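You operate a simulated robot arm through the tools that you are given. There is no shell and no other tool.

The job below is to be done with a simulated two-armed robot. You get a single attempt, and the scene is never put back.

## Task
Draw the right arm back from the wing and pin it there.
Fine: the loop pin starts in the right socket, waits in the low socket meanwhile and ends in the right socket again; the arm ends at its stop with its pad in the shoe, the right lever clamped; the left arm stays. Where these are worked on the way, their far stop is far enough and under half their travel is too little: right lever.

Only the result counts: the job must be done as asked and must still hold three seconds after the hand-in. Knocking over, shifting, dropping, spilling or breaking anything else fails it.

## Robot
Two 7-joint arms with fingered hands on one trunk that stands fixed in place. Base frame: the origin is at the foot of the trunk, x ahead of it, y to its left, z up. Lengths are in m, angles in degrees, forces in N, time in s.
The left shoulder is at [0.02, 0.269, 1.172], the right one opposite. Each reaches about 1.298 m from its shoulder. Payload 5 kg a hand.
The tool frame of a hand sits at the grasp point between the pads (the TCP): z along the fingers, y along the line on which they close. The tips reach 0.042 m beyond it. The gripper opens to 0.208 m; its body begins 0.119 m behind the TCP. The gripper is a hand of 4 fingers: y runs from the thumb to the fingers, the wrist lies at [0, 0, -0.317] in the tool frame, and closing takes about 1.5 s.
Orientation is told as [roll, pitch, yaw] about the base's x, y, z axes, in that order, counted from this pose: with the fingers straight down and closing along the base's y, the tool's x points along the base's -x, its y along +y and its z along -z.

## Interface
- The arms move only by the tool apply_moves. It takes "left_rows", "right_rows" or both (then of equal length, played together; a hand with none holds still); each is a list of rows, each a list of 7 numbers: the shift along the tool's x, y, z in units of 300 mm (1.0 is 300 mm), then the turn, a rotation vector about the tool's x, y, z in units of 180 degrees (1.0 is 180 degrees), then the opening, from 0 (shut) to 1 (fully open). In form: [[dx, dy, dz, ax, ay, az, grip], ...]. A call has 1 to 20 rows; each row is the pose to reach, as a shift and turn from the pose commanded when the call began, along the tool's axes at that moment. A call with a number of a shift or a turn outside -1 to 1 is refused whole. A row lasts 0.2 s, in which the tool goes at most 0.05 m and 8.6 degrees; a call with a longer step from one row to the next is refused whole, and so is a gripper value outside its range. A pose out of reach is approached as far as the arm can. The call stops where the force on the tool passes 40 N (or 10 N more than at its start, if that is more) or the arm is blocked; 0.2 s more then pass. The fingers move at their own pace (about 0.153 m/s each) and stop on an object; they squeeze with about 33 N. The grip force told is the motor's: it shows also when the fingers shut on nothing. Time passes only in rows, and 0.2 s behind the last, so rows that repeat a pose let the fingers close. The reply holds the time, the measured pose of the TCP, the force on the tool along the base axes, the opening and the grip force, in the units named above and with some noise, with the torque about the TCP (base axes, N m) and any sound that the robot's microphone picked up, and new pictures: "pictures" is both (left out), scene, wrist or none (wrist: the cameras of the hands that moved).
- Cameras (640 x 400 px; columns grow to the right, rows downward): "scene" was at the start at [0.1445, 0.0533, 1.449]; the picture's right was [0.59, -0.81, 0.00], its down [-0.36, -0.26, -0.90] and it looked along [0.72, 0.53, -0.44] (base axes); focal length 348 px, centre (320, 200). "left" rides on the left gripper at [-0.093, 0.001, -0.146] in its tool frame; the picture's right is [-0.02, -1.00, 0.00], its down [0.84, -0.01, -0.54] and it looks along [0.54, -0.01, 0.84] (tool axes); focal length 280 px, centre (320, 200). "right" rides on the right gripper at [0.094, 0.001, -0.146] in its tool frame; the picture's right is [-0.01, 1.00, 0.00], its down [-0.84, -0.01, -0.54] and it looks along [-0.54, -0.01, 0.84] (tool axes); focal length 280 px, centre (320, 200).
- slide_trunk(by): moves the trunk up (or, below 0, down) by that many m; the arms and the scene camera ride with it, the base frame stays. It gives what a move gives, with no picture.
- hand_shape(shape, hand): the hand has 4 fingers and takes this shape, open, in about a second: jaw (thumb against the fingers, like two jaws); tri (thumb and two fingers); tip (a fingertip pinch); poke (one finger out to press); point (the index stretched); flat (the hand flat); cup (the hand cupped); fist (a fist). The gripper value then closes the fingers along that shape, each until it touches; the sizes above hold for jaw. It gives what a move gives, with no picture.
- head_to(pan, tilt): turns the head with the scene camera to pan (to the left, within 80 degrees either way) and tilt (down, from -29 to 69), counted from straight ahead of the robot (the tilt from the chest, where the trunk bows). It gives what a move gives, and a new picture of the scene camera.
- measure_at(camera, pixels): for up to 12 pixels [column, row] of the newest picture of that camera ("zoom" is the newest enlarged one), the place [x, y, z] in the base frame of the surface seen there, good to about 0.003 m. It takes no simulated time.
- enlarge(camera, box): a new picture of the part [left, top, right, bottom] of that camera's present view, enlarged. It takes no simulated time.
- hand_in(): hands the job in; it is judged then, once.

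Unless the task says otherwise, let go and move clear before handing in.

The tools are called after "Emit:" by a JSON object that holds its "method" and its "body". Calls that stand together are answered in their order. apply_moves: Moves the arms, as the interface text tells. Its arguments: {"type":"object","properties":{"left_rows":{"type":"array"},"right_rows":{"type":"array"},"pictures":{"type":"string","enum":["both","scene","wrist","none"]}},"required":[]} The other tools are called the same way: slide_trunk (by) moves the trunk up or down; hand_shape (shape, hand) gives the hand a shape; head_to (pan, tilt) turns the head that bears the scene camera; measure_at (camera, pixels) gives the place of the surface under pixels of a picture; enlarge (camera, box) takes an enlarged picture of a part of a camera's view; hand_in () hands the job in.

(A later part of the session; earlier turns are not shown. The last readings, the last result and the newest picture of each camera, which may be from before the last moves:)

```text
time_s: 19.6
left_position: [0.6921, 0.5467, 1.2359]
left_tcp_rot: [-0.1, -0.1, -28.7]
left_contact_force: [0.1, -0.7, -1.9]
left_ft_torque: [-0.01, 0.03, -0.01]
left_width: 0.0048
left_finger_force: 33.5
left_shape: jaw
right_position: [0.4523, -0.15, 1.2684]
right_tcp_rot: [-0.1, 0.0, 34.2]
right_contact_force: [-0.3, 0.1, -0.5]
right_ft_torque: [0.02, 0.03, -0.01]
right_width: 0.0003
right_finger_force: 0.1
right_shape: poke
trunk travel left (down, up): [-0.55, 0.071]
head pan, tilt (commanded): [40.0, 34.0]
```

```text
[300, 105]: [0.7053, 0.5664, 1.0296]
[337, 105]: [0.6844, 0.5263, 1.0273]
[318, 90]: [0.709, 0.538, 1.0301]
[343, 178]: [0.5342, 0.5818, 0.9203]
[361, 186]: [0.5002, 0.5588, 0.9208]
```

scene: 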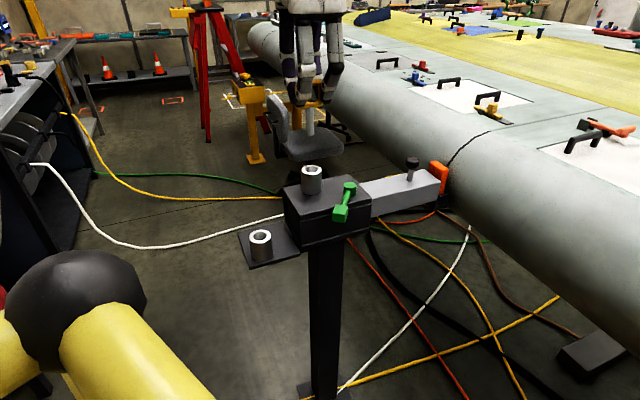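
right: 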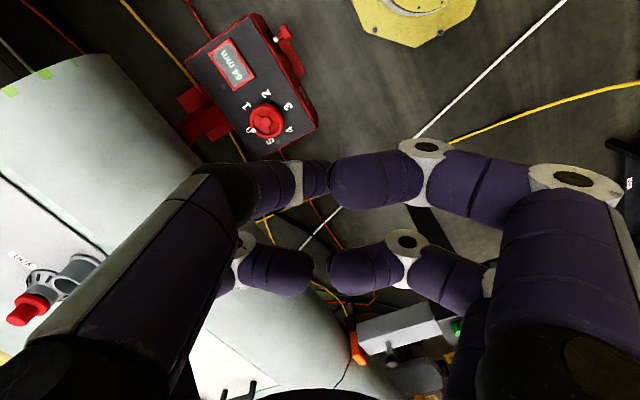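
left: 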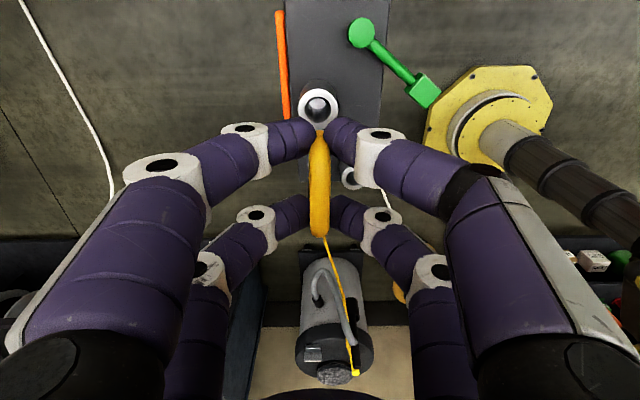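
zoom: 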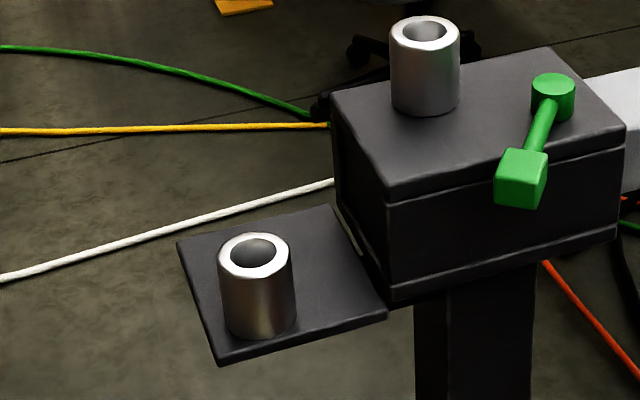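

The low socket lies about -0.153 m along the block axis and -0.070 m across from the right one, and its rim is 0.109 m lower. I'll carry the pin over it at the same height and check alignment.

Emit:
{"method": "apply_moves", "body": {"left_rows": [[0.085, -0.039, 0, 0, 0, 0, 0], [0.17, -0.078, 0, 0, 0, 0, 0], [0.255, -0.117, 0, 0, 0, 0, 0], [0.34, -0.156, 0, 0, 0, 0, 0], [0.425, -0.195, 0, 0, 0, 0, 0], [0.508, -0.233, 0, 0, 0, 0, 0], [0.508, -0.233, 0.1, 0, 0, 0, 0], [0.508, -0.233, 0.2, 0, 0, 0, 0], [0.508, -0.233, 0.3, 0, 0, 0, 0], [0.508, -0.233, 0.3, 0, 0, 0, 0]], "pictures": "both"}}

Emit:
{"method": "enlarge", "body": {"camera": "scene", "box": [210, 120, 330, 280]}}

Emit:
{"method": "enlarge", "body": {"camera": "left", "box": [240, 60, 400, 220]}}

```text
time_s: 21.9
left_position: [0.5255, 0.5576, 1.1465]
left_tcp_rot: [0.0, 0.0, -28.9]
left_contact_force: [-0.6, -0.5, -0.9]
left_ft_torque: [0.01, -0.06, 0.0]
left_width: 0.005
left_finger_force: 33.4
left_shape: jaw
right_position: [0.4504, -0.1514, 1.2696]
right_tcp_rot: [0.0, -0.1, 34.1]
right_contact_force: [-0.7, -0.5, 0.4]
right_ft_torque: [0.05, -0.08, 0.0]
right_width: 0.0002
right_finger_force: 0.0
right_shape: poke
trunk travel left (down, up): [-0.55, 0.071]
head pan, tilt (commanded): [40.0, 34.0]
```

scene: 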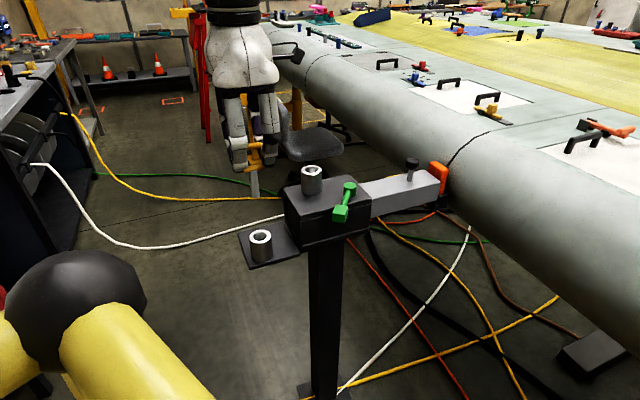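
left: 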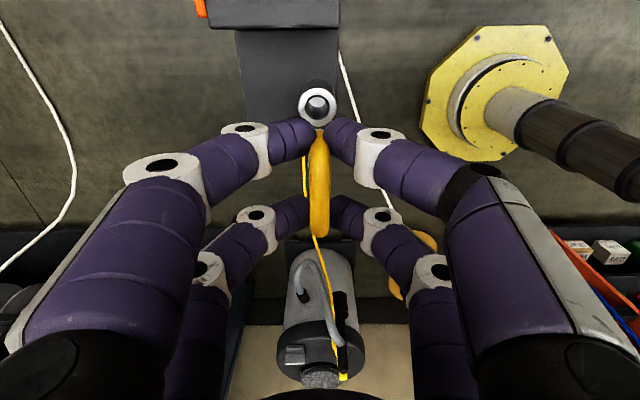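

```text
2.50 times, centred on (270, 200) of scene
```

zoom: 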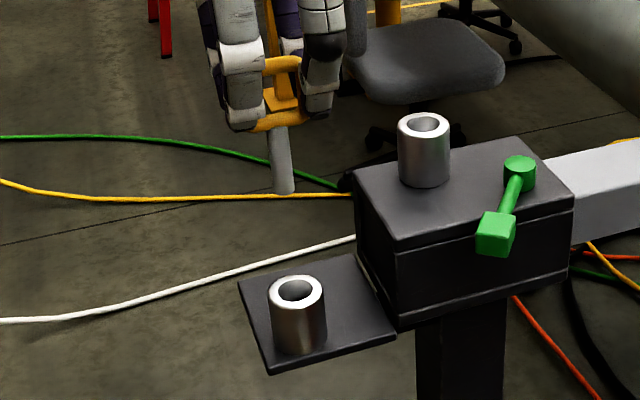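

```text
2.50 times, centred on (320, 140) of left
```

zoom: 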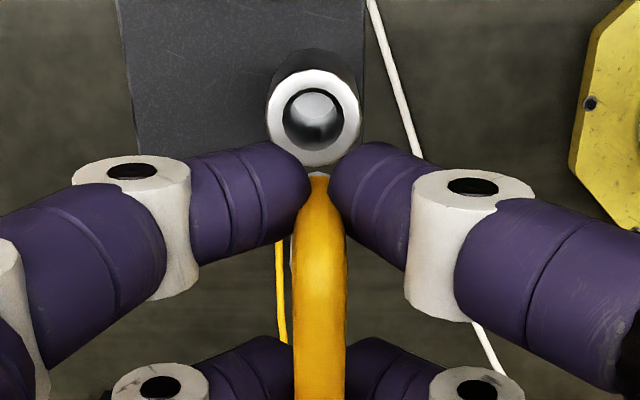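

The hand is over the low socket (left picture, socket at (318,107)). I'll measure the stem's axis and the socket rim to check position and tilt.

Emit:
{"method": "measure_at", "body": {"camera": "scene", "pixels": [[254, 175], [255, 185], [256, 194]]}}

Emit:
{"method": "enlarge", "body": {"camera": "scene", "box": [230, 150, 300, 270]}}

```text
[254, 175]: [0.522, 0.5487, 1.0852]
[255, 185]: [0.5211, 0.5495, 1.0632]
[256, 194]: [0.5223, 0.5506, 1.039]
```

```text
3.33 times, centred on (265, 210) of scene
```

zoom: 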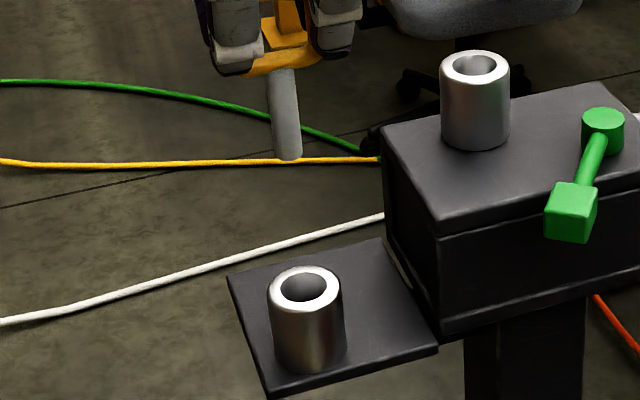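

The stem is vertical and its axis sits about 3.5 mm toward the block from the socket centre in both cameras. I'll correct that and lower it in, slowly from the rim on.

Emit:
{"method": "apply_moves", "body": {"left_rows": [[0.012, 0, 0.08, 0, 0, 0, 0], [0.012, 0, 0.18, 0, 0, 0, 0], [0.012, 0, 0.28, 0, 0, 0, 0], [0.012, 0, 0.34, 0, 0, 0, 0], [0.012, 0, 0.34, 0, 0, 0, 0]], "pictures": "both"}}

Emit:
{"method": "enlarge", "body": {"camera": "scene", "box": [220, 150, 300, 270]}}

Emit:
{"method": "enlarge", "body": {"camera": "left", "box": [240, 60, 400, 220]}}

```text
time_s: 23.1
left_position: [0.5215, 0.5596, 1.0441]
left_tcp_rot: [0.0, 0.0, -28.9]
left_contact_force: [0.4, 0.4, -1.0]
left_ft_torque: [-0.02, 0.02, -0.02]
left_width: 0.0047
left_finger_force: 33.4
left_shape: jaw
right_position: [0.4516, -0.1508, 1.269]
right_tcp_rot: [0.0, -0.1, 34.2]
right_contact_force: [-0.3, -1.2, 0.7]
right_ft_torque: [0.02, 0.0, 0.02]
right_width: 0.0
right_finger_force: 0.1
right_shape: poke
trunk travel left (down, up): [-0.55, 0.071]
head pan, tilt (commanded): [40.0, 34.0]
```

scene: 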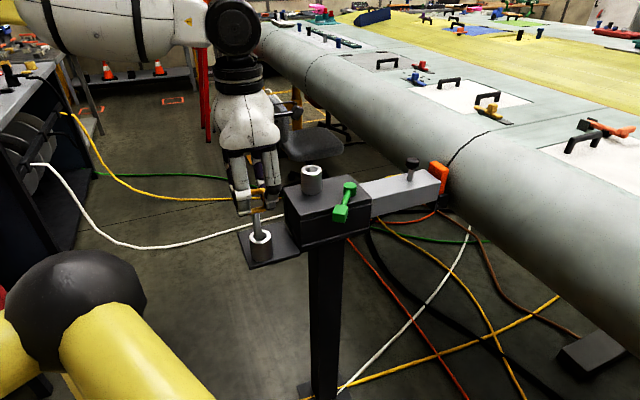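
left: 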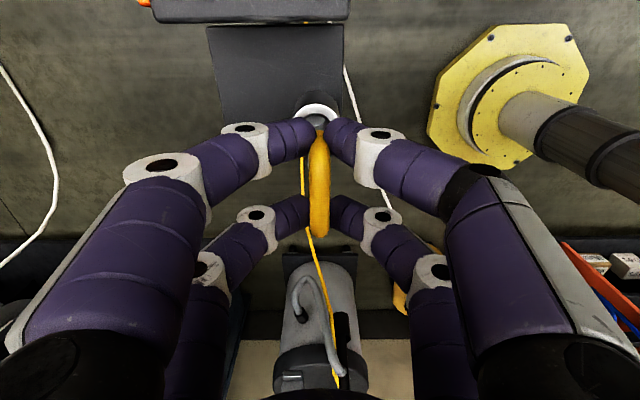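

```text
3.33 times, centred on (260, 210) of scene
```

zoom: 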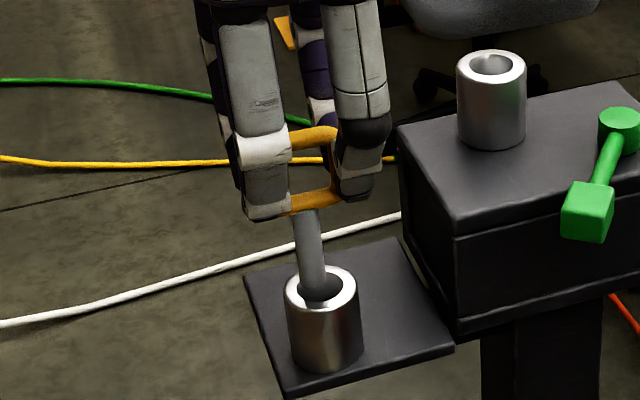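

```text
2.50 times, centred on (320, 140) of left
```

zoom: 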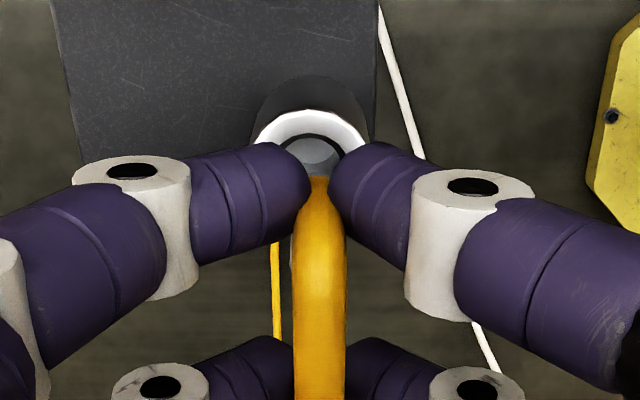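

The stem's end is at the mouth of the low socket, so I'll look closer before going deeper.

Emit:
{"method": "enlarge", "body": {"camera": "scene", "box": [240, 205, 280, 265]}}

Emit:
{"method": "measure_at", "body": {"camera": "zoom", "pixels": [[320, 120], [320, 60]]}}

```text
6.67 times, centred on (260, 235) of scene
```

zoom: 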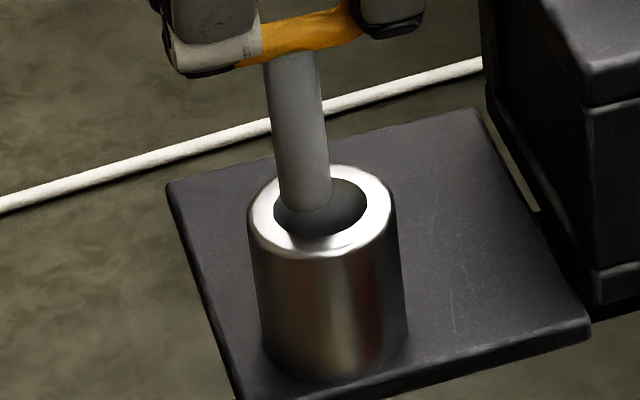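

```text
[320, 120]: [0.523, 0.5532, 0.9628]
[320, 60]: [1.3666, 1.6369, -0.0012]
```

I need firmer numbers here, so I'll measure the stem along its centreline and the rim all the way around.

Emit:
{"method": "measure_at", "body": {"camera": "zoom", "pixels": [[294, 80], [298, 120], [302, 160], [305, 190], [252, 205], [390, 205], [320, 250], [340, 170], [258, 228], [380, 235], [270, 183], [378, 183]]}}

Emit:
{"method": "measure_at", "body": {"camera": "left", "pixels": [[318, 106], [306, 113], [335, 113], [319, 125], [304, 118], [338, 118]]}}

```text
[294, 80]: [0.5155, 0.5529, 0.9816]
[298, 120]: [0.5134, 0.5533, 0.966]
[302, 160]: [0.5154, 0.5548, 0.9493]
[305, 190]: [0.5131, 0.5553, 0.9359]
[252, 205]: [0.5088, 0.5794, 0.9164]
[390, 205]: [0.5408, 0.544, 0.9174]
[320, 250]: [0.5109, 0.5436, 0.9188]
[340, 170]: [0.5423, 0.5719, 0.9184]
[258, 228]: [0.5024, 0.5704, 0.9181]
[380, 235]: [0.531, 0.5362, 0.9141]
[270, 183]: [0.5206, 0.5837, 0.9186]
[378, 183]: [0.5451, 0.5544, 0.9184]
```

```text
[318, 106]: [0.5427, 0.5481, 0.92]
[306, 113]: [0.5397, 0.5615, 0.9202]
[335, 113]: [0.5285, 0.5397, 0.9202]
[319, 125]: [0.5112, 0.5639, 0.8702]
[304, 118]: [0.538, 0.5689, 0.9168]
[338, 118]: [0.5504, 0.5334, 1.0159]
```

The stem axis is about 3–5 mm short along the block axis, inside the 7 mm clearance but off centre. I'll shift +3.5 mm along the axis and +1.5 mm across, then lower the pin gently.

Emit:
{"method": "apply_moves", "body": {"left_rows": [[-0.012, 0.005, 0, 0, 0, 0, 0], [-0.012, 0.005, 0.04, 0, 0, 0, 0], [-0.012, 0.005, 0.08, 0, 0, 0, 0], [-0.012, 0.005, 0.115, 0, 0, 0, 0], [-0.012, 0.005, 0.15, 0, 0, 0, 0], [-0.012, 0.005, 0.175, 0, 0, 0, 0], [-0.012, 0.005, 0.175, 0, 0, 0, 0]], "pictures": "both"}}

Emit:
{"method": "enlarge", "body": {"camera": "scene", "box": [220, 180, 300, 280]}}

```text
time_s: 24.6
left_position: [0.5247, 0.5596, 0.9908]
left_tcp_rot: [0.0, 0.0, -28.8]
left_contact_force: [-0.1, 0.4, -0.4]
left_ft_torque: [0.02, -0.02, 0.02]
left_width: 0.005
left_finger_force: 33.4
left_shape: jaw
right_position: [0.4512, -0.1508, 1.2693]
right_tcp_rot: [0.1, 0.0, 34.1]
right_contact_force: [-0.4, 0.5, -0.2]
right_ft_torque: [0.0, 0.0, -0.02]
right_width: 0.0
right_finger_force: 0.0
right_shape: poke
trunk travel left (down, up): [-0.55, 0.071]
head pan, tilt (commanded): [40.0, 34.0]
```

scene: 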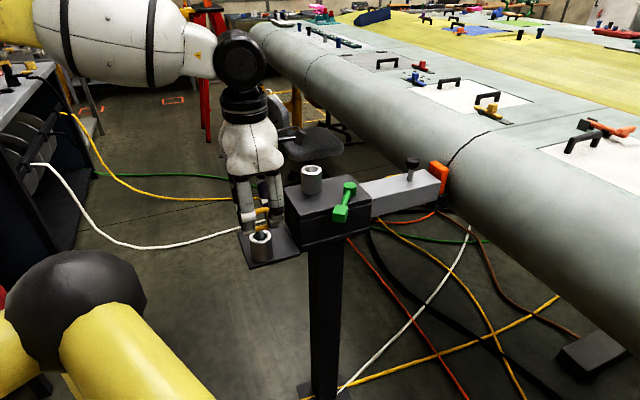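
left: 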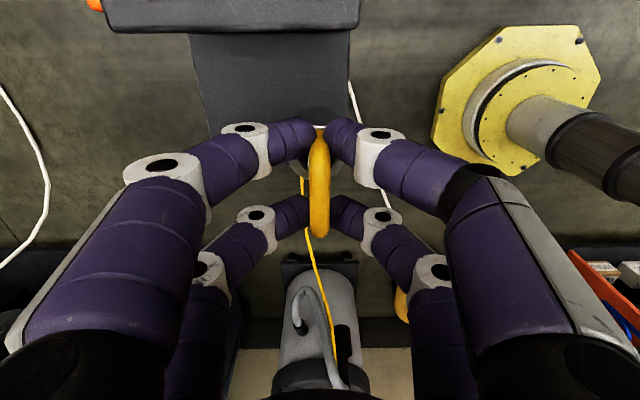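

```text
4.00 times, centred on (260, 230) of scene
```

zoom: 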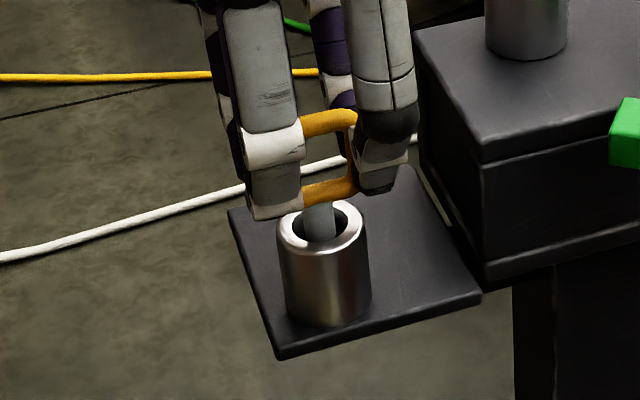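

The pin has entered the low socket with no contact force. I'll lower a few more millimetres to find the bottom.

Emit:
{"method": "apply_moves", "body": {"left_rows": [[0, 0, 0.01, 0, 0, 0, 0], [0, 0, 0.02, 0, 0, 0, 0], [0, 0, 0.026, 0, 0, 0, 0], [0, 0, 0.026, 0, 0, 0, 0]], "pictures": "scene"}}

Emit:
{"method": "enlarge", "body": {"camera": "scene", "box": [220, 180, 300, 280]}}

```text
time_s: 25.6
left_position: [0.5252, 0.5586, 0.9844]
left_tcp_rot: [0.1, -0.1, -29.0]
left_contact_force: [0.2, -0.1, -1.6]
left_ft_torque: [0.01, 0.0, -0.02]
left_width: 0.005
left_finger_force: 32.9
left_shape: jaw
right_position: [0.4518, -0.1501, 1.2694]
right_tcp_rot: [0.0, 0.1, 34.2]
right_contact_force: [0.0, -0.5, 0.2]
right_ft_torque: [0.04, -0.03, 0.03]
right_width: 0.0
right_finger_force: 0.1
right_shape: poke
trunk travel left (down, up): [-0.55, 0.071]
head pan, tilt (commanded): [40.0, 34.0]
```

scene: 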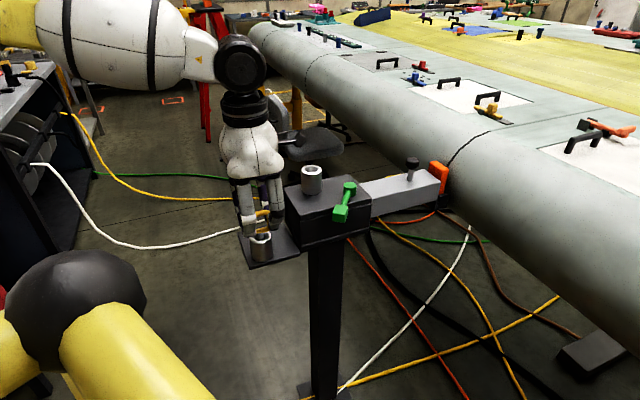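

```text
4.00 times, centred on (260, 230) of scene
```

zoom: 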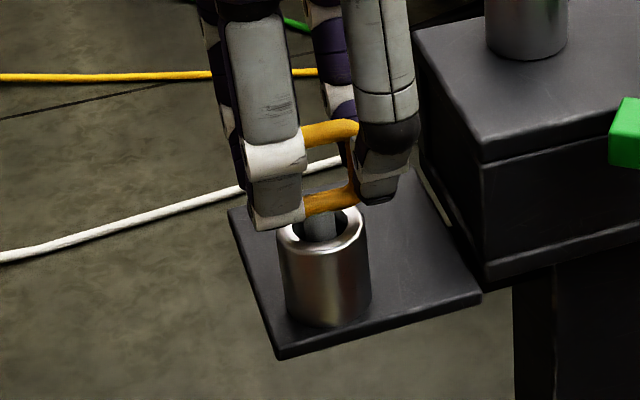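

There's still no contact at this depth. I'll ease down a bit more before letting go.

Emit:
{"method": "apply_moves", "body": {"left_rows": [[0, 0, 0.006, 0, 0, 0, 0], [0, 0, 0.012, 0, 0, 0, 0], [0, 0, 0.018, 0, 0, 0, 0], [0, 0, 0.018, 0, 0, 0, 0]], "pictures": "none"}}

```text
time_s: 26.6
left_position: [0.5258, 0.5592, 0.9802]
left_tcp_rot: [0.2, -0.2, -28.9]
left_contact_force: [1.1, 2.5, 29.6]
left_ft_torque: [0.11, 0.02, -0.01]
left_width: 0.0057
left_finger_force: 32.9
left_shape: jaw
right_position: [0.4502, -0.1512, 1.269]
right_tcp_rot: [0.0, 0.0, 34.1]
right_contact_force: [-0.9, -0.5, 0.0]
right_ft_torque: [-0.02, 0.01, 0.0]
right_width: 0.0001
right_finger_force: 0.0
right_shape: poke
trunk travel left (down, up): [-0.55, 0.071]
head pan, tilt (commanded): [40.0, 34.0]
```

The pin has bottomed out at 29.6 N. I'll relieve the push by 1.5 mm and then open the fingers.

Emit:
{"method": "apply_moves", "body": {"left_rows": [[0, 0, -0.005, 0, 0, 0, 0], [0, 0, -0.005, 0, 0, 0, 0], [0, 0, -0.005, 0, 0, 0, 0.15], [0, 0, -0.005, 0, 0, 0, 0.3], [0, 0, -0.005, 0, 0, 0, 0.45], [0, 0, -0.005, 0, 0, 0, 0.55], [0, 0, -0.005, 0, 0, 0, 0.55], [0, 0, -0.005, 0, 0, 0, 0.55]], "pictures": "both"}}

Emit:
{"method": "enlarge", "body": {"camera": "left", "box": [240, 60, 400, 220]}}

```text
time_s: 28.4
left_position: [0.5244, 0.5607, 0.98]
left_tcp_rot: [0.0, 0.0, -28.7]
left_contact_force: [0.6, 0.1, 0.2]
left_ft_torque: [0.02, -0.01, -0.02]
left_width: 0.1137
left_finger_force: 0.0
left_shape: jaw
right_position: [0.4509, -0.1508, 1.2695]
right_tcp_rot: [-0.1, 0.1, 34.1]
right_contact_force: [-0.8, 0.3, 0.1]
right_ft_torque: [0.03, -0.03, -0.01]
right_width: 0.0001
right_finger_force: 0.1
right_shape: poke
trunk travel left (down, up): [-0.55, 0.071]
head pan, tilt (commanded): [40.0, 34.0]
```

scene: 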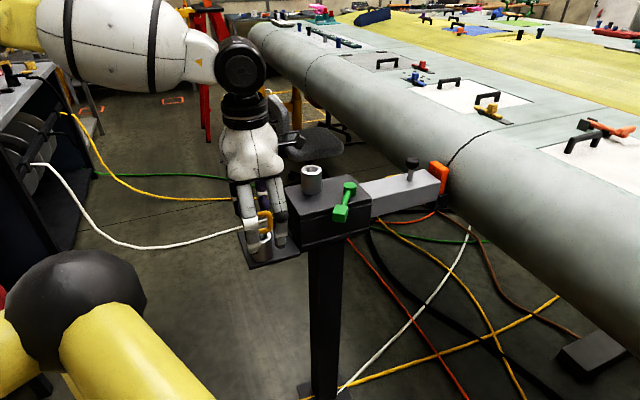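
left: 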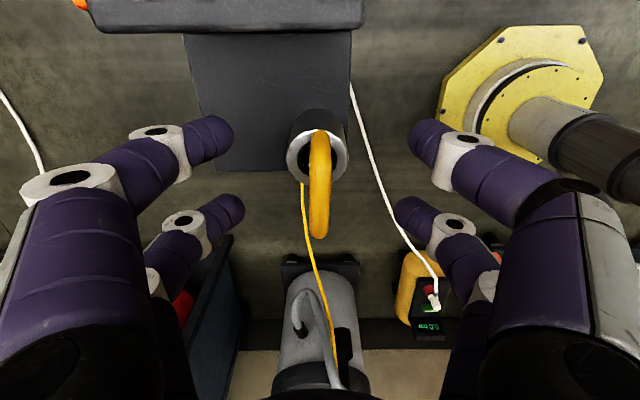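

```text
2.50 times, centred on (320, 140) of left
```

zoom: 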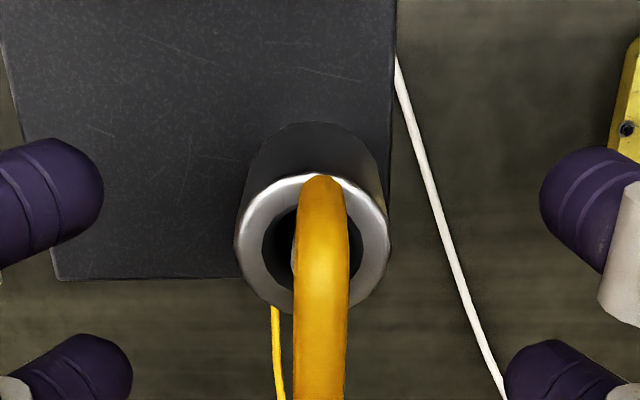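

The pin stands in the low socket on its own. I'll raise the hand clear, then go over the green lever's cube at about (0.641,0.420) with yaw 24 so the fingers straddle it.

Emit:
{"method": "apply_moves", "body": {"left_rows": [[0, 0, -0.1, 0, 0, 0, 0.55], [0, 0, -0.23, 0, 0, 0, 0.55], [0, 0, -0.36, 0, 0, 0, 0.55], [0, 0, -0.5, 0, 0, 0, 0.55], [0, 0, -0.64, 0, 0, 0, 0.55], [-0.063, -0.038, -0.64, 0, 0, -0.037, 0.5], [-0.126, -0.076, -0.64, 0, 0, -0.074, 0.45], [-0.189, -0.113, -0.64, 0, 0, -0.11, 0.4], [-0.252, -0.151, -0.64, 0, 0, -0.147, 0.36], [-0.314, -0.189, -0.64, 0, 0, -0.184, 0.36], [-0.377, -0.227, -0.64, 0, 0, -0.22, 0.36], [-0.44, -0.264, -0.64, 0, 0, -0.257, 0.36], [-0.503, -0.302, -0.64, 0, 0, -0.294, 0.36]], "pictures": "both"}}

Emit:
{"method": "enlarge", "body": {"camera": "scene", "box": [230, 130, 390, 270]}}

```text
time_s: 31.2
left_position: [0.6141, 0.4074, 1.1713]
left_tcp_rot: [-0.1, 0.0, 24.2]
left_contact_force: [0.5, 0.3, -0.6]
left_ft_torque: [0.05, 0.01, -0.01]
left_width: 0.0754
left_finger_force: 0.1
left_shape: jaw
right_position: [0.4518, -0.1511, 1.2683]
right_tcp_rot: [0.1, 0.0, 34.0]
right_contact_force: [-0.5, 0.3, -0.1]
right_ft_torque: [0.03, 0.08, -0.01]
right_width: 0.0001
right_finger_force: 0.1
right_shape: poke
trunk travel left (down, up): [-0.55, 0.071]
head pan, tilt (commanded): [40.0, 34.0]
```

scene: 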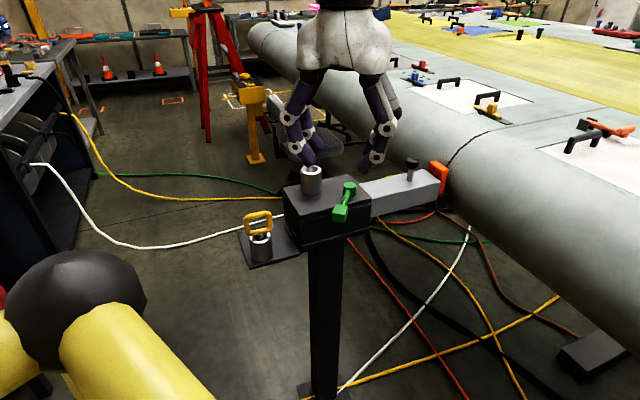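
left: 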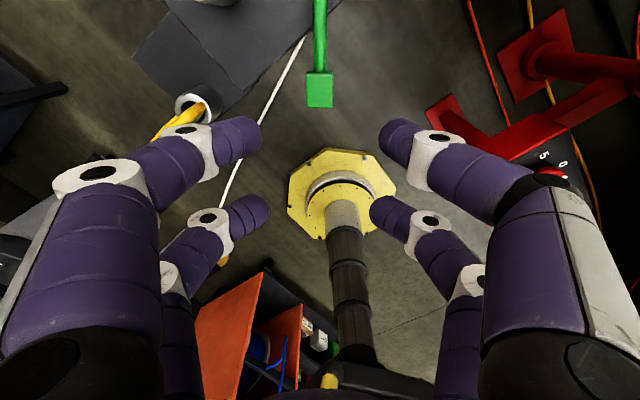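

```text
2.86 times, centred on (310, 200) of scene
```

zoom: 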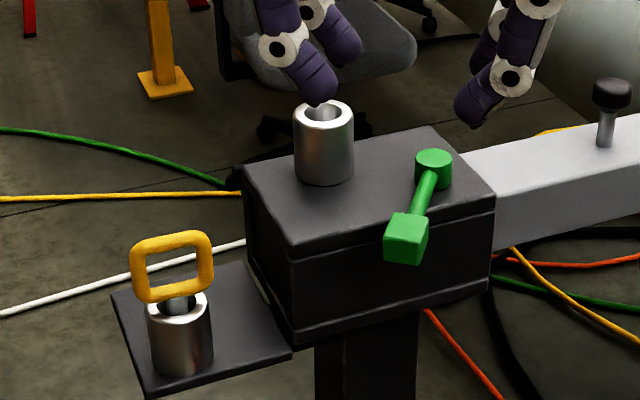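

The cube sits exactly at the inner finger pair's line (left picture, (320,90)). I'll lower the hand so the tips straddle it, staying above the block's top.

Emit:
{"method": "apply_moves", "body": {"left_rows": [[0, 0, 0.12, 0, 0, 0, 0.36], [0, 0, 0.25, 0, 0, 0, 0.36], [0, 0, 0.37, 0, 0, 0, 0.36], [0, 0, 0.46, 0, 0, 0, 0.36], [0, 0, 0.52, 0, 0, 0, 0.36], [0, 0, 0.52, 0, 0, 0, 0.36]], "pictures": "both"}}

Emit:
{"method": "enlarge", "body": {"camera": "scene", "box": [270, 150, 390, 260]}}

```text
time_s: 32.6
left_position: [0.6125, 0.4076, 1.0157]
left_tcp_rot: [0.0, 0.0, 24.1]
left_contact_force: [0.2, -0.1, -0.6]
left_ft_torque: [0.0, -0.03, 0.01]
left_width: 0.0751
left_finger_force: 0.1
left_shape: jaw
right_position: [0.4506, -0.1502, 1.2701]
right_tcp_rot: [0.0, -0.1, 34.1]
right_contact_force: [-0.4, -0.5, 0.2]
right_ft_torque: [-0.02, -0.03, -0.01]
right_width: 0.0
right_finger_force: 0.1
right_shape: poke
trunk travel left (down, up): [-0.55, 0.071]
head pan, tilt (commanded): [40.0, 34.0]
```

scene: 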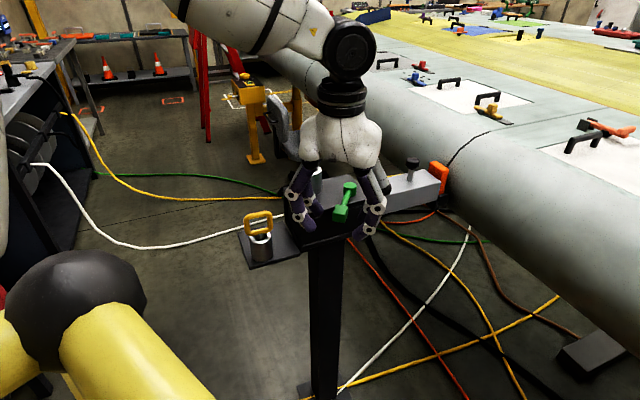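
left: 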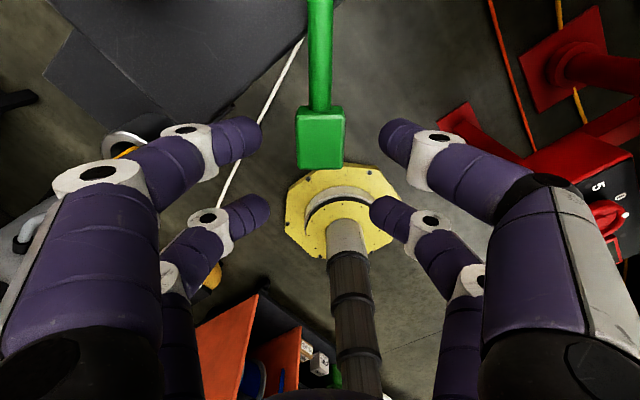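

```text
3.64 times, centred on (330, 205) of scene
```

zoom: 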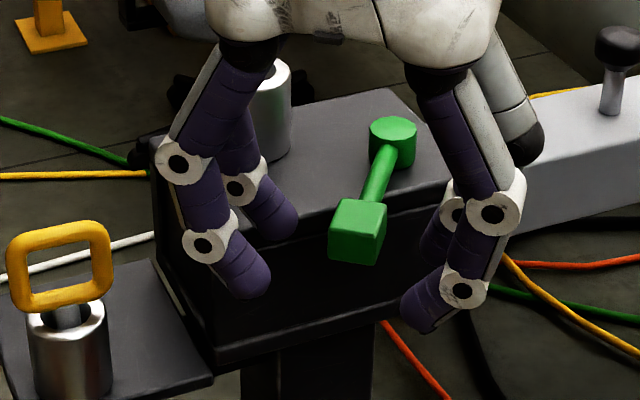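

The tips straddle the green cube cleanly. I'll tighten the gap slightly and sweep about the hub counter-clockwise, away from the socket, watching the force to see whether the lever moves that way.

Emit:
{"method": "apply_moves", "body": {"left_rows": [[0, 0, 0, 0, 0, 0, 0.26], [0, 0, 0, 0, 0, 0, 0.26], [-0.0018, -0.0404, 0, 0, 0, -0.0278, 0.26], [-0.007, -0.0805, 0, 0, 0, -0.0556, 0.26], [-0.0158, -0.1199, 0, 0, 0, -0.0833, 0.26], [-0.0279, -0.1585, 0, 0, 0, -0.1111, 0.26]], "pictures": "both"}}

Emit:
{"method": "enlarge", "body": {"camera": "scene", "box": [270, 150, 390, 260]}}

```text
time_s: 34.0
left_position: [0.6402, 0.3668, 1.015]
left_tcp_rot: [0.0, 0.0, 44.3]
left_contact_force: [0.2, 0.1, -0.6]
left_ft_torque: [0.0, 0.0, -0.03]
left_width: 0.0545
left_finger_force: 0.0
left_shape: jaw
right_position: [0.4504, -0.1516, 1.2677]
right_tcp_rot: [0.0, 0.0, 34.1]
right_contact_force: [0.0, -0.8, 0.7]
right_ft_torque: [-0.02, 0.05, 0.01]
right_width: 0.0
right_finger_force: 0.1
right_shape: poke
trunk travel left (down, up): [-0.55, 0.071]
head pan, tilt (commanded): [40.0, 34.0]
```

scene: 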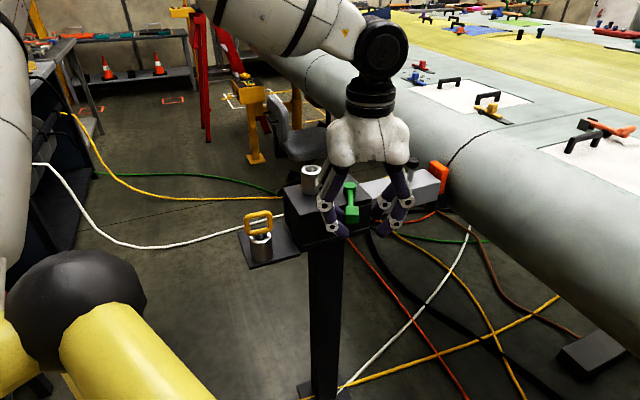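
left: 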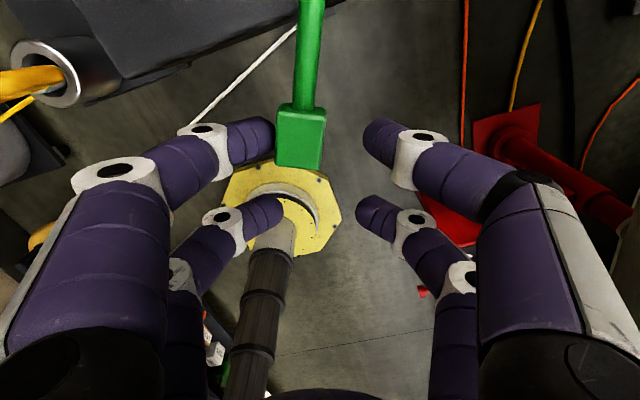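

```text
3.64 times, centred on (330, 205) of scene
```

zoom: 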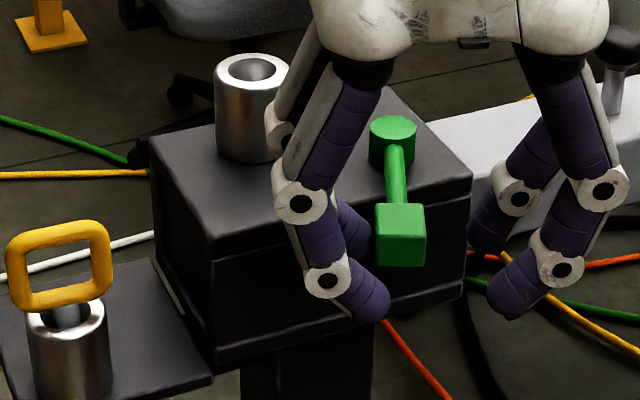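

The lever turned counter-clockwise easily, by roughly 16°, with almost no force. I'll keep sweeping towards its far stop.

Emit:
{"method": "apply_moves", "body": {"left_rows": [[-0.0018, -0.0404, 0, 0, 0, -0.0278, 0.26], [-0.007, -0.0805, 0, 0, 0, -0.0556, 0.26], [-0.0158, -0.1199, 0, 0, 0, -0.0833, 0.26], [-0.0279, -0.1585, 0, 0, 0, -0.1111, 0.26], [-0.0434, -0.1958, 0, 0, 0, -0.1389, 0.26], [-0.0621, -0.2317, 0, 0, 0, -0.1667, 0.26]], "pictures": "both"}}

Emit:
{"method": "enlarge", "body": {"camera": "scene", "box": [270, 150, 390, 260]}}

```text
time_s: 35.5
left_position: [0.701, 0.3294, 1.0155]
left_tcp_rot: [0.0, 0.0, 74.1]
left_contact_force: [0.1, -0.1, 0.2]
left_ft_torque: [0.0, 0.03, 0.01]
left_width: 0.0544
left_finger_force: 0.0
left_shape: jaw
right_position: [0.453, -0.1508, 1.2681]
right_tcp_rot: [-0.1, 0.0, 34.1]
right_contact_force: [-0.3, 0.0, 0.7]
right_ft_torque: [0.0, 0.04, -0.01]
right_width: 0.0002
right_finger_force: 0.0
right_shape: poke
trunk travel left (down, up): [-0.55, 0.071]
head pan, tilt (commanded): [40.0, 34.0]
```

scene: 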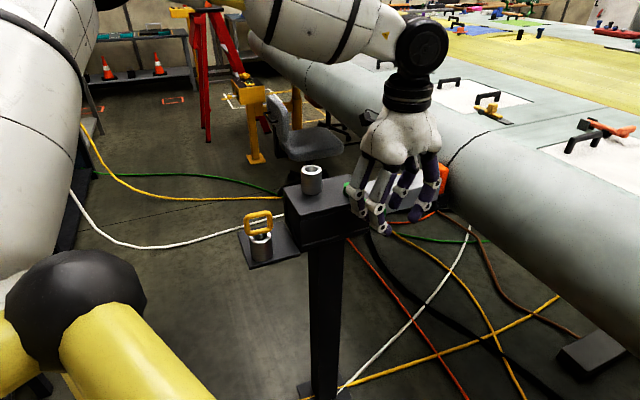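
left: 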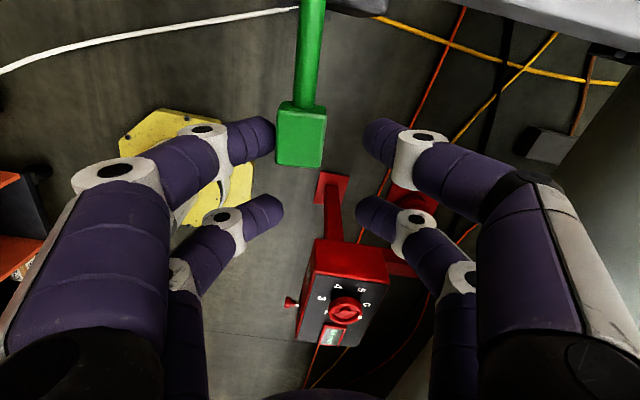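

```text
3.64 times, centred on (330, 205) of scene
```

zoom: 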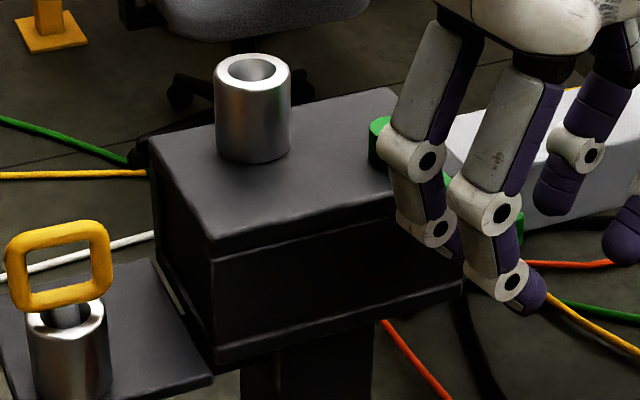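

The lever is following at roughly 46° with no stop felt yet. I'll continue the sweep.

Emit:
{"method": "apply_moves", "body": {"left_rows": [[-0.0018, -0.0404, 0, 0, 0, -0.0278, 0.26], [-0.007, -0.0805, 0, 0, 0, -0.0556, 0.26], [-0.0158, -0.1199, 0, 0, 0, -0.0833, 0.26], [-0.0279, -0.1585, 0, 0, 0, -0.1111, 0.26], [-0.0434, -0.1958, 0, 0, 0, -0.1389, 0.26], [-0.0621, -0.2317, 0, 0, 0, -0.1667, 0.26]], "pictures": "both"}}

Emit:
{"method": "enlarge", "body": {"camera": "scene", "box": [300, 130, 440, 260]}}

```text
time_s: 36.9
left_position: [0.775, 0.3282, 1.0157]
left_tcp_rot: [0.0, -0.1, 104.3]
left_contact_force: [-0.6, 0.6, 0.2]
left_ft_torque: [-0.03, 0.06, 0.02]
left_width: 0.0543
left_finger_force: 0.0
left_shape: jaw
right_position: [0.4512, -0.1497, 1.2688]
right_tcp_rot: [0.0, 0.0, 34.0]
right_contact_force: [-0.2, 0.1, -0.2]
right_ft_torque: [-0.04, 0.05, 0.04]
right_width: 0.0
right_finger_force: 0.1
right_shape: poke
trunk travel left (down, up): [-0.55, 0.071]
head pan, tilt (commanded): [40.0, 34.0]
```

scene: 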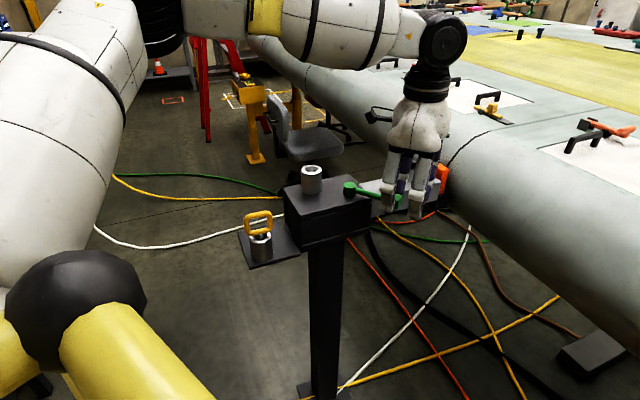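
left: 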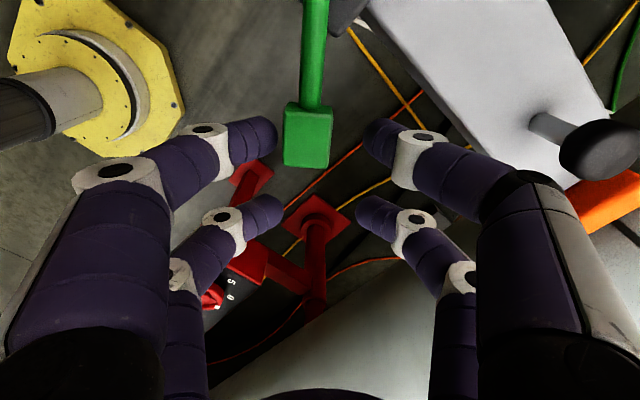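

```text
3.08 times, centred on (370, 195) of scene
```

zoom: 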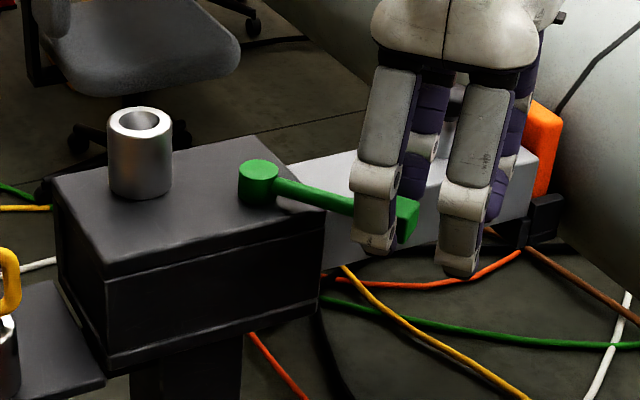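

The lever has turned about 77° and still moves freely. I'll continue in smaller stretches now that I'm nearer the arm and knob.

Emit:
{"method": "apply_moves", "body": {"left_rows": [[-0.0005, -0.0202, 0, 0, 0, -0.0139, 0.26], [-0.0018, -0.0404, 0, 0, 0, -0.0278, 0.26], [-0.004, -0.0605, 0, 0, 0, -0.0417, 0.26], [-0.007, -0.0805, 0, 0, 0, -0.0556, 0.26], [-0.011, -0.1003, 0, 0, 0, -0.0694, 0.26], [-0.0158, -0.1199, 0, 0, 0, -0.0833, 0.26], [-0.0279, -0.1585, 0, 0, 0, -0.1111, 0.26]], "pictures": "both"}}

Emit:
{"method": "enlarge", "body": {"camera": "scene", "box": [300, 130, 440, 260]}}

```text
time_s: 38.5
left_position: [0.8101, 0.3508, 1.0169]
left_tcp_rot: [0.2, -0.5, 122.8]
left_contact_force: [-27.2, 11.6, 5.9]
left_ft_torque: [0.38, 1.18, -1.02]
left_width: 0.0642
left_finger_force: 0.1
left_shape: jaw
right_position: [0.4506, -0.1505, 1.2701]
right_tcp_rot: [0.0, -0.2, 34.0]
right_contact_force: [0.1, -0.3, 0.4]
right_ft_torque: [0.15, 0.05, 0.02]
right_width: 0.0
right_finger_force: 0.0
right_shape: poke
trunk travel left (down, up): [-0.55, 0.071]
head pan, tilt (commanded): [40.0, 34.0]
stopped in row 7 (left hand): the force on the tool passed its limit at 43 N (the readings are from after the stop); the commanded pose is now the measured one
```

scene: 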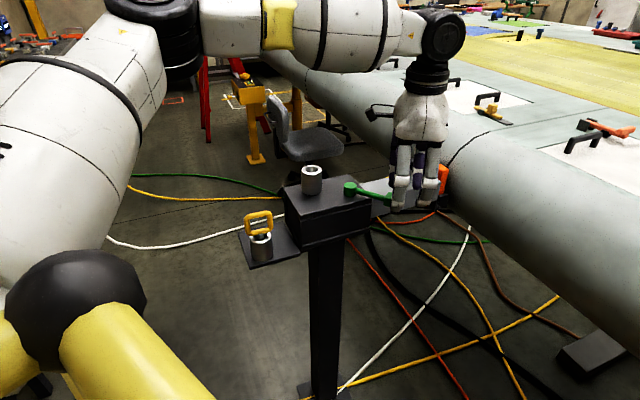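
left: 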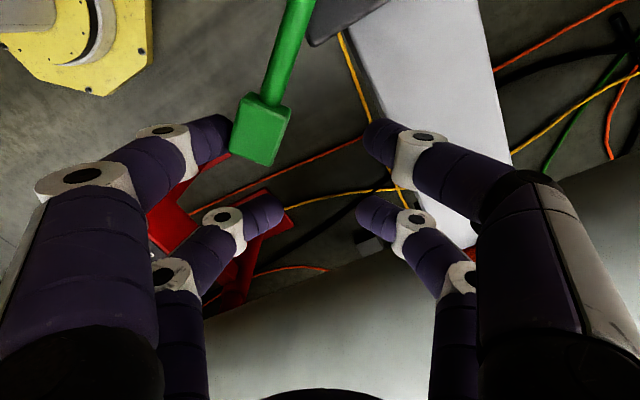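

```text
3.08 times, centred on (370, 195) of scene
```

zoom: 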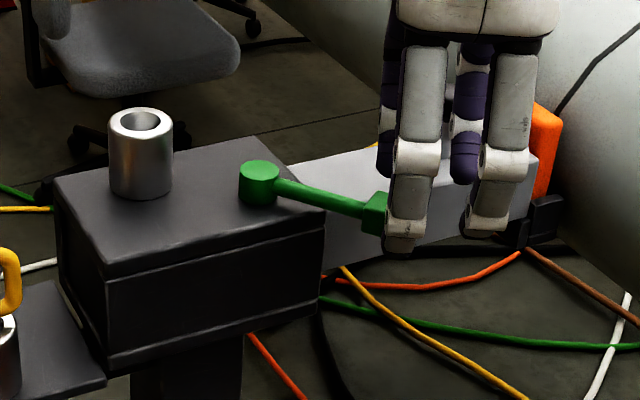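

The hand stopped at 43 N with the lever no longer moving, so it has reached its far stop after about 80° of travel. I'll back off a centimetre, raise the hand and look.

Emit:
{"method": "apply_moves", "body": {"left_rows": [[0, 0.02, 0, 0, 0, 0.014, 0.26], [0, 0.04, 0, 0, 0, 0.028, 0.3], [0, 0.04, 0, 0, 0, 0.028, 0.36], [0, 0.04, -0.1, 0, 0, 0.028, 0.36], [0, 0.04, -0.22, 0, 0, 0.028, 0.36], [0, 0.04, -0.36, 0, 0, 0.028, 0.36], [0, 0.04, -0.5, 0, 0, 0.028, 0.36], [0, 0.04, -0.6, 0, 0, 0.028, 0.36]], "pictures": "both"}}

Emit:
{"method": "enlarge", "body": {"camera": "scene", "box": [290, 130, 450, 260]}}

```text
time_s: 40.2
left_position: [0.7898, 0.3595, 1.1785]
left_tcp_rot: [0.2, -0.2, 117.9]
left_contact_force: [-0.2, 0.5, 0.4]
left_ft_torque: [-0.05, -0.08, 0.01]
left_width: 0.0747
left_finger_force: 0.0
left_shape: jaw
left hand out of reach, approached as far as the arm can: row 7, 8
right_position: [0.4508, -0.1499, 1.2705]
right_tcp_rot: [-0.1, -0.1, 34.1]
right_contact_force: [0.1, 0.2, -0.1]
right_ft_torque: [-0.07, -0.13, 0.02]
right_width: 0.0
right_finger_force: 0.0
right_shape: poke
trunk travel left (down, up): [-0.55, 0.071]
head pan, tilt (commanded): [40.0, 34.0]
```

scene: 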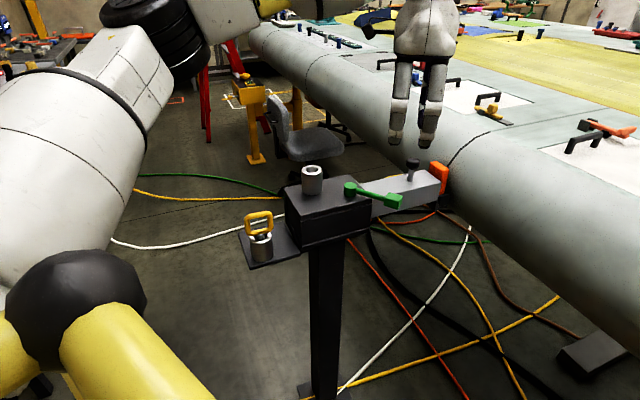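
left: 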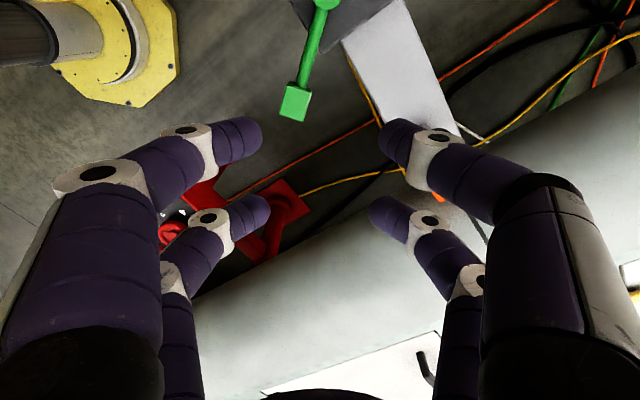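

```text
3.08 times, centred on (370, 195) of scene
```

zoom: 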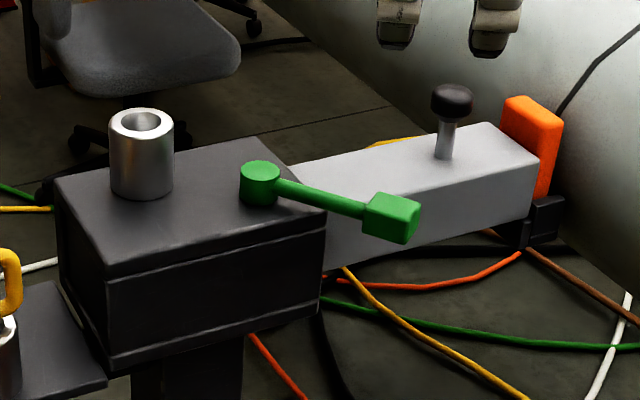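

The lever now points along the arm side at its far stop. I'll measure the lever and the knob again.

Emit:
{"method": "measure_at", "body": {"camera": "zoom", "pixels": [[260, 170], [320, 197], [393, 205], [375, 200], [410, 210], [390, 230], [452, 92], [436, 105], [468, 105], [445, 135], [452, 112], [530, 110]]}}

Emit:
{"method": "measure_at", "body": {"camera": "left", "pixels": [[296, 98], [282, 115], [307, 115], [320, 10], [312, 50]]}}

```text
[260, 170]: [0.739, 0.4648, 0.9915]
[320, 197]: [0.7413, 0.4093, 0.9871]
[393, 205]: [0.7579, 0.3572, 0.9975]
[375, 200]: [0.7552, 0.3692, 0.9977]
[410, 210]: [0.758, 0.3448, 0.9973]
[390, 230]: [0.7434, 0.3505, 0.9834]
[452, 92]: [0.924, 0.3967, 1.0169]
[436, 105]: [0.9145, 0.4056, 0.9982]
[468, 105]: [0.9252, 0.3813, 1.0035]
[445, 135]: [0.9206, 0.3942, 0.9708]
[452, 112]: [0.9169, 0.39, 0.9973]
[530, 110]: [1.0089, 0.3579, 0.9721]
```

```text
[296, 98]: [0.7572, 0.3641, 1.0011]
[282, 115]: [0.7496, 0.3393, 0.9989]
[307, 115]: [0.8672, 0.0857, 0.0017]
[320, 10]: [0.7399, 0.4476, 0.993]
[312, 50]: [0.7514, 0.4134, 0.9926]
```

The cube is at (0.757,0.357), which means about 75° of travel to the far stop. Next is the knob at about (0.926,0.396). I'll first measure the wing's profile behind it to make sure the hand has room.

Emit:
{"method": "measure_at", "body": {"camera": "scene", "pixels": [[450, 165], [455, 155], [460, 145], [466, 135], [475, 125], [485, 115], [440, 150], [435, 140], [430, 158], [445, 175]]}}

```text
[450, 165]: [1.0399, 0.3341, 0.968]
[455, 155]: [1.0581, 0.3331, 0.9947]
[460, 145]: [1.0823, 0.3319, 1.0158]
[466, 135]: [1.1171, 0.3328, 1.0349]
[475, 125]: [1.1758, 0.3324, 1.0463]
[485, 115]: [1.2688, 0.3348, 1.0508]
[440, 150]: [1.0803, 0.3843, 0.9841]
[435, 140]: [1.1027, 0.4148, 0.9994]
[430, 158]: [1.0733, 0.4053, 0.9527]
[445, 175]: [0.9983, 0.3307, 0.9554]
```

The wing's top is about z 1.05 and far enough back that the hand fits. I'll move above the knob with yaw 61, so the jaws close along the arm's axis with one finger pair over the knob.

Emit:
{"method": "apply_moves", "body": {"left_rows": [[0.006, -0.068, 0, 0, 0, 0.04, 0.36], [0.012, -0.136, 0, 0, 0, 0.08, 0.36], [0.019, -0.204, 0, 0, 0, 0.12, 0.36], [0.025, -0.272, 0, 0, 0, 0.16, 0.36], [0.031, -0.34, 0, 0, 0, 0.2, 0.36], [0.037, -0.408, 0, 0, 0, 0.24, 0.36], [0.044, -0.476, 0, 0, 0, 0.28, 0.36], [0.05, -0.544, 0, 0, 0, 0.317, 0.36], [0.05, -0.544, 0, 0, 0, 0.317, 0.36]], "pictures": "both"}}

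```text
time_s: 42.2
left_position: [0.8606, 0.4519, 1.1498]
left_tcp_rot: [0.1, 0.0, 60.6]
left_contact_force: [-0.2, -0.1, 0.9]
left_ft_torque: [0.01, -0.01, -0.03]
left_width: 0.0749
left_finger_force: 0.0
left_shape: jaw
left hand out of reach, approached as far as the arm can: row 2, 3, 4, 5, 6, 7, 8, 9
right_position: [0.4522, -0.1503, 1.2689]
right_tcp_rot: [0.0, -0.1, 34.1]
right_contact_force: [0.0, -1.2, -0.4]
right_ft_torque: [0.0, 0.0, 0.0]
right_width: 0.0001
right_finger_force: 0.0
right_shape: poke
trunk travel left (down, up): [-0.55, 0.071]
head pan, tilt (commanded): [40.0, 34.0]
```

scene: 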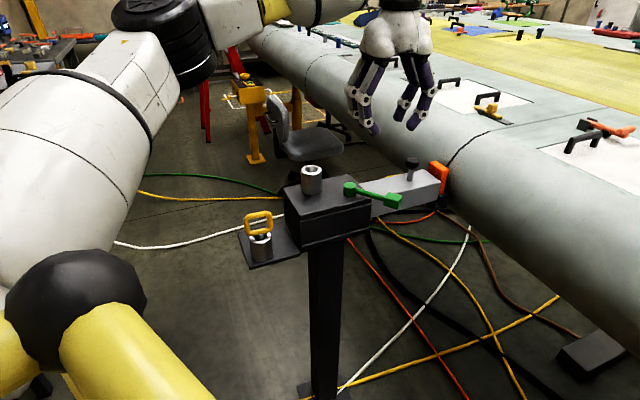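
left: 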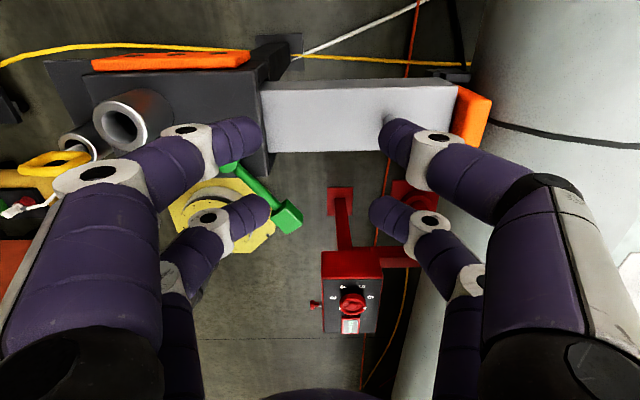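

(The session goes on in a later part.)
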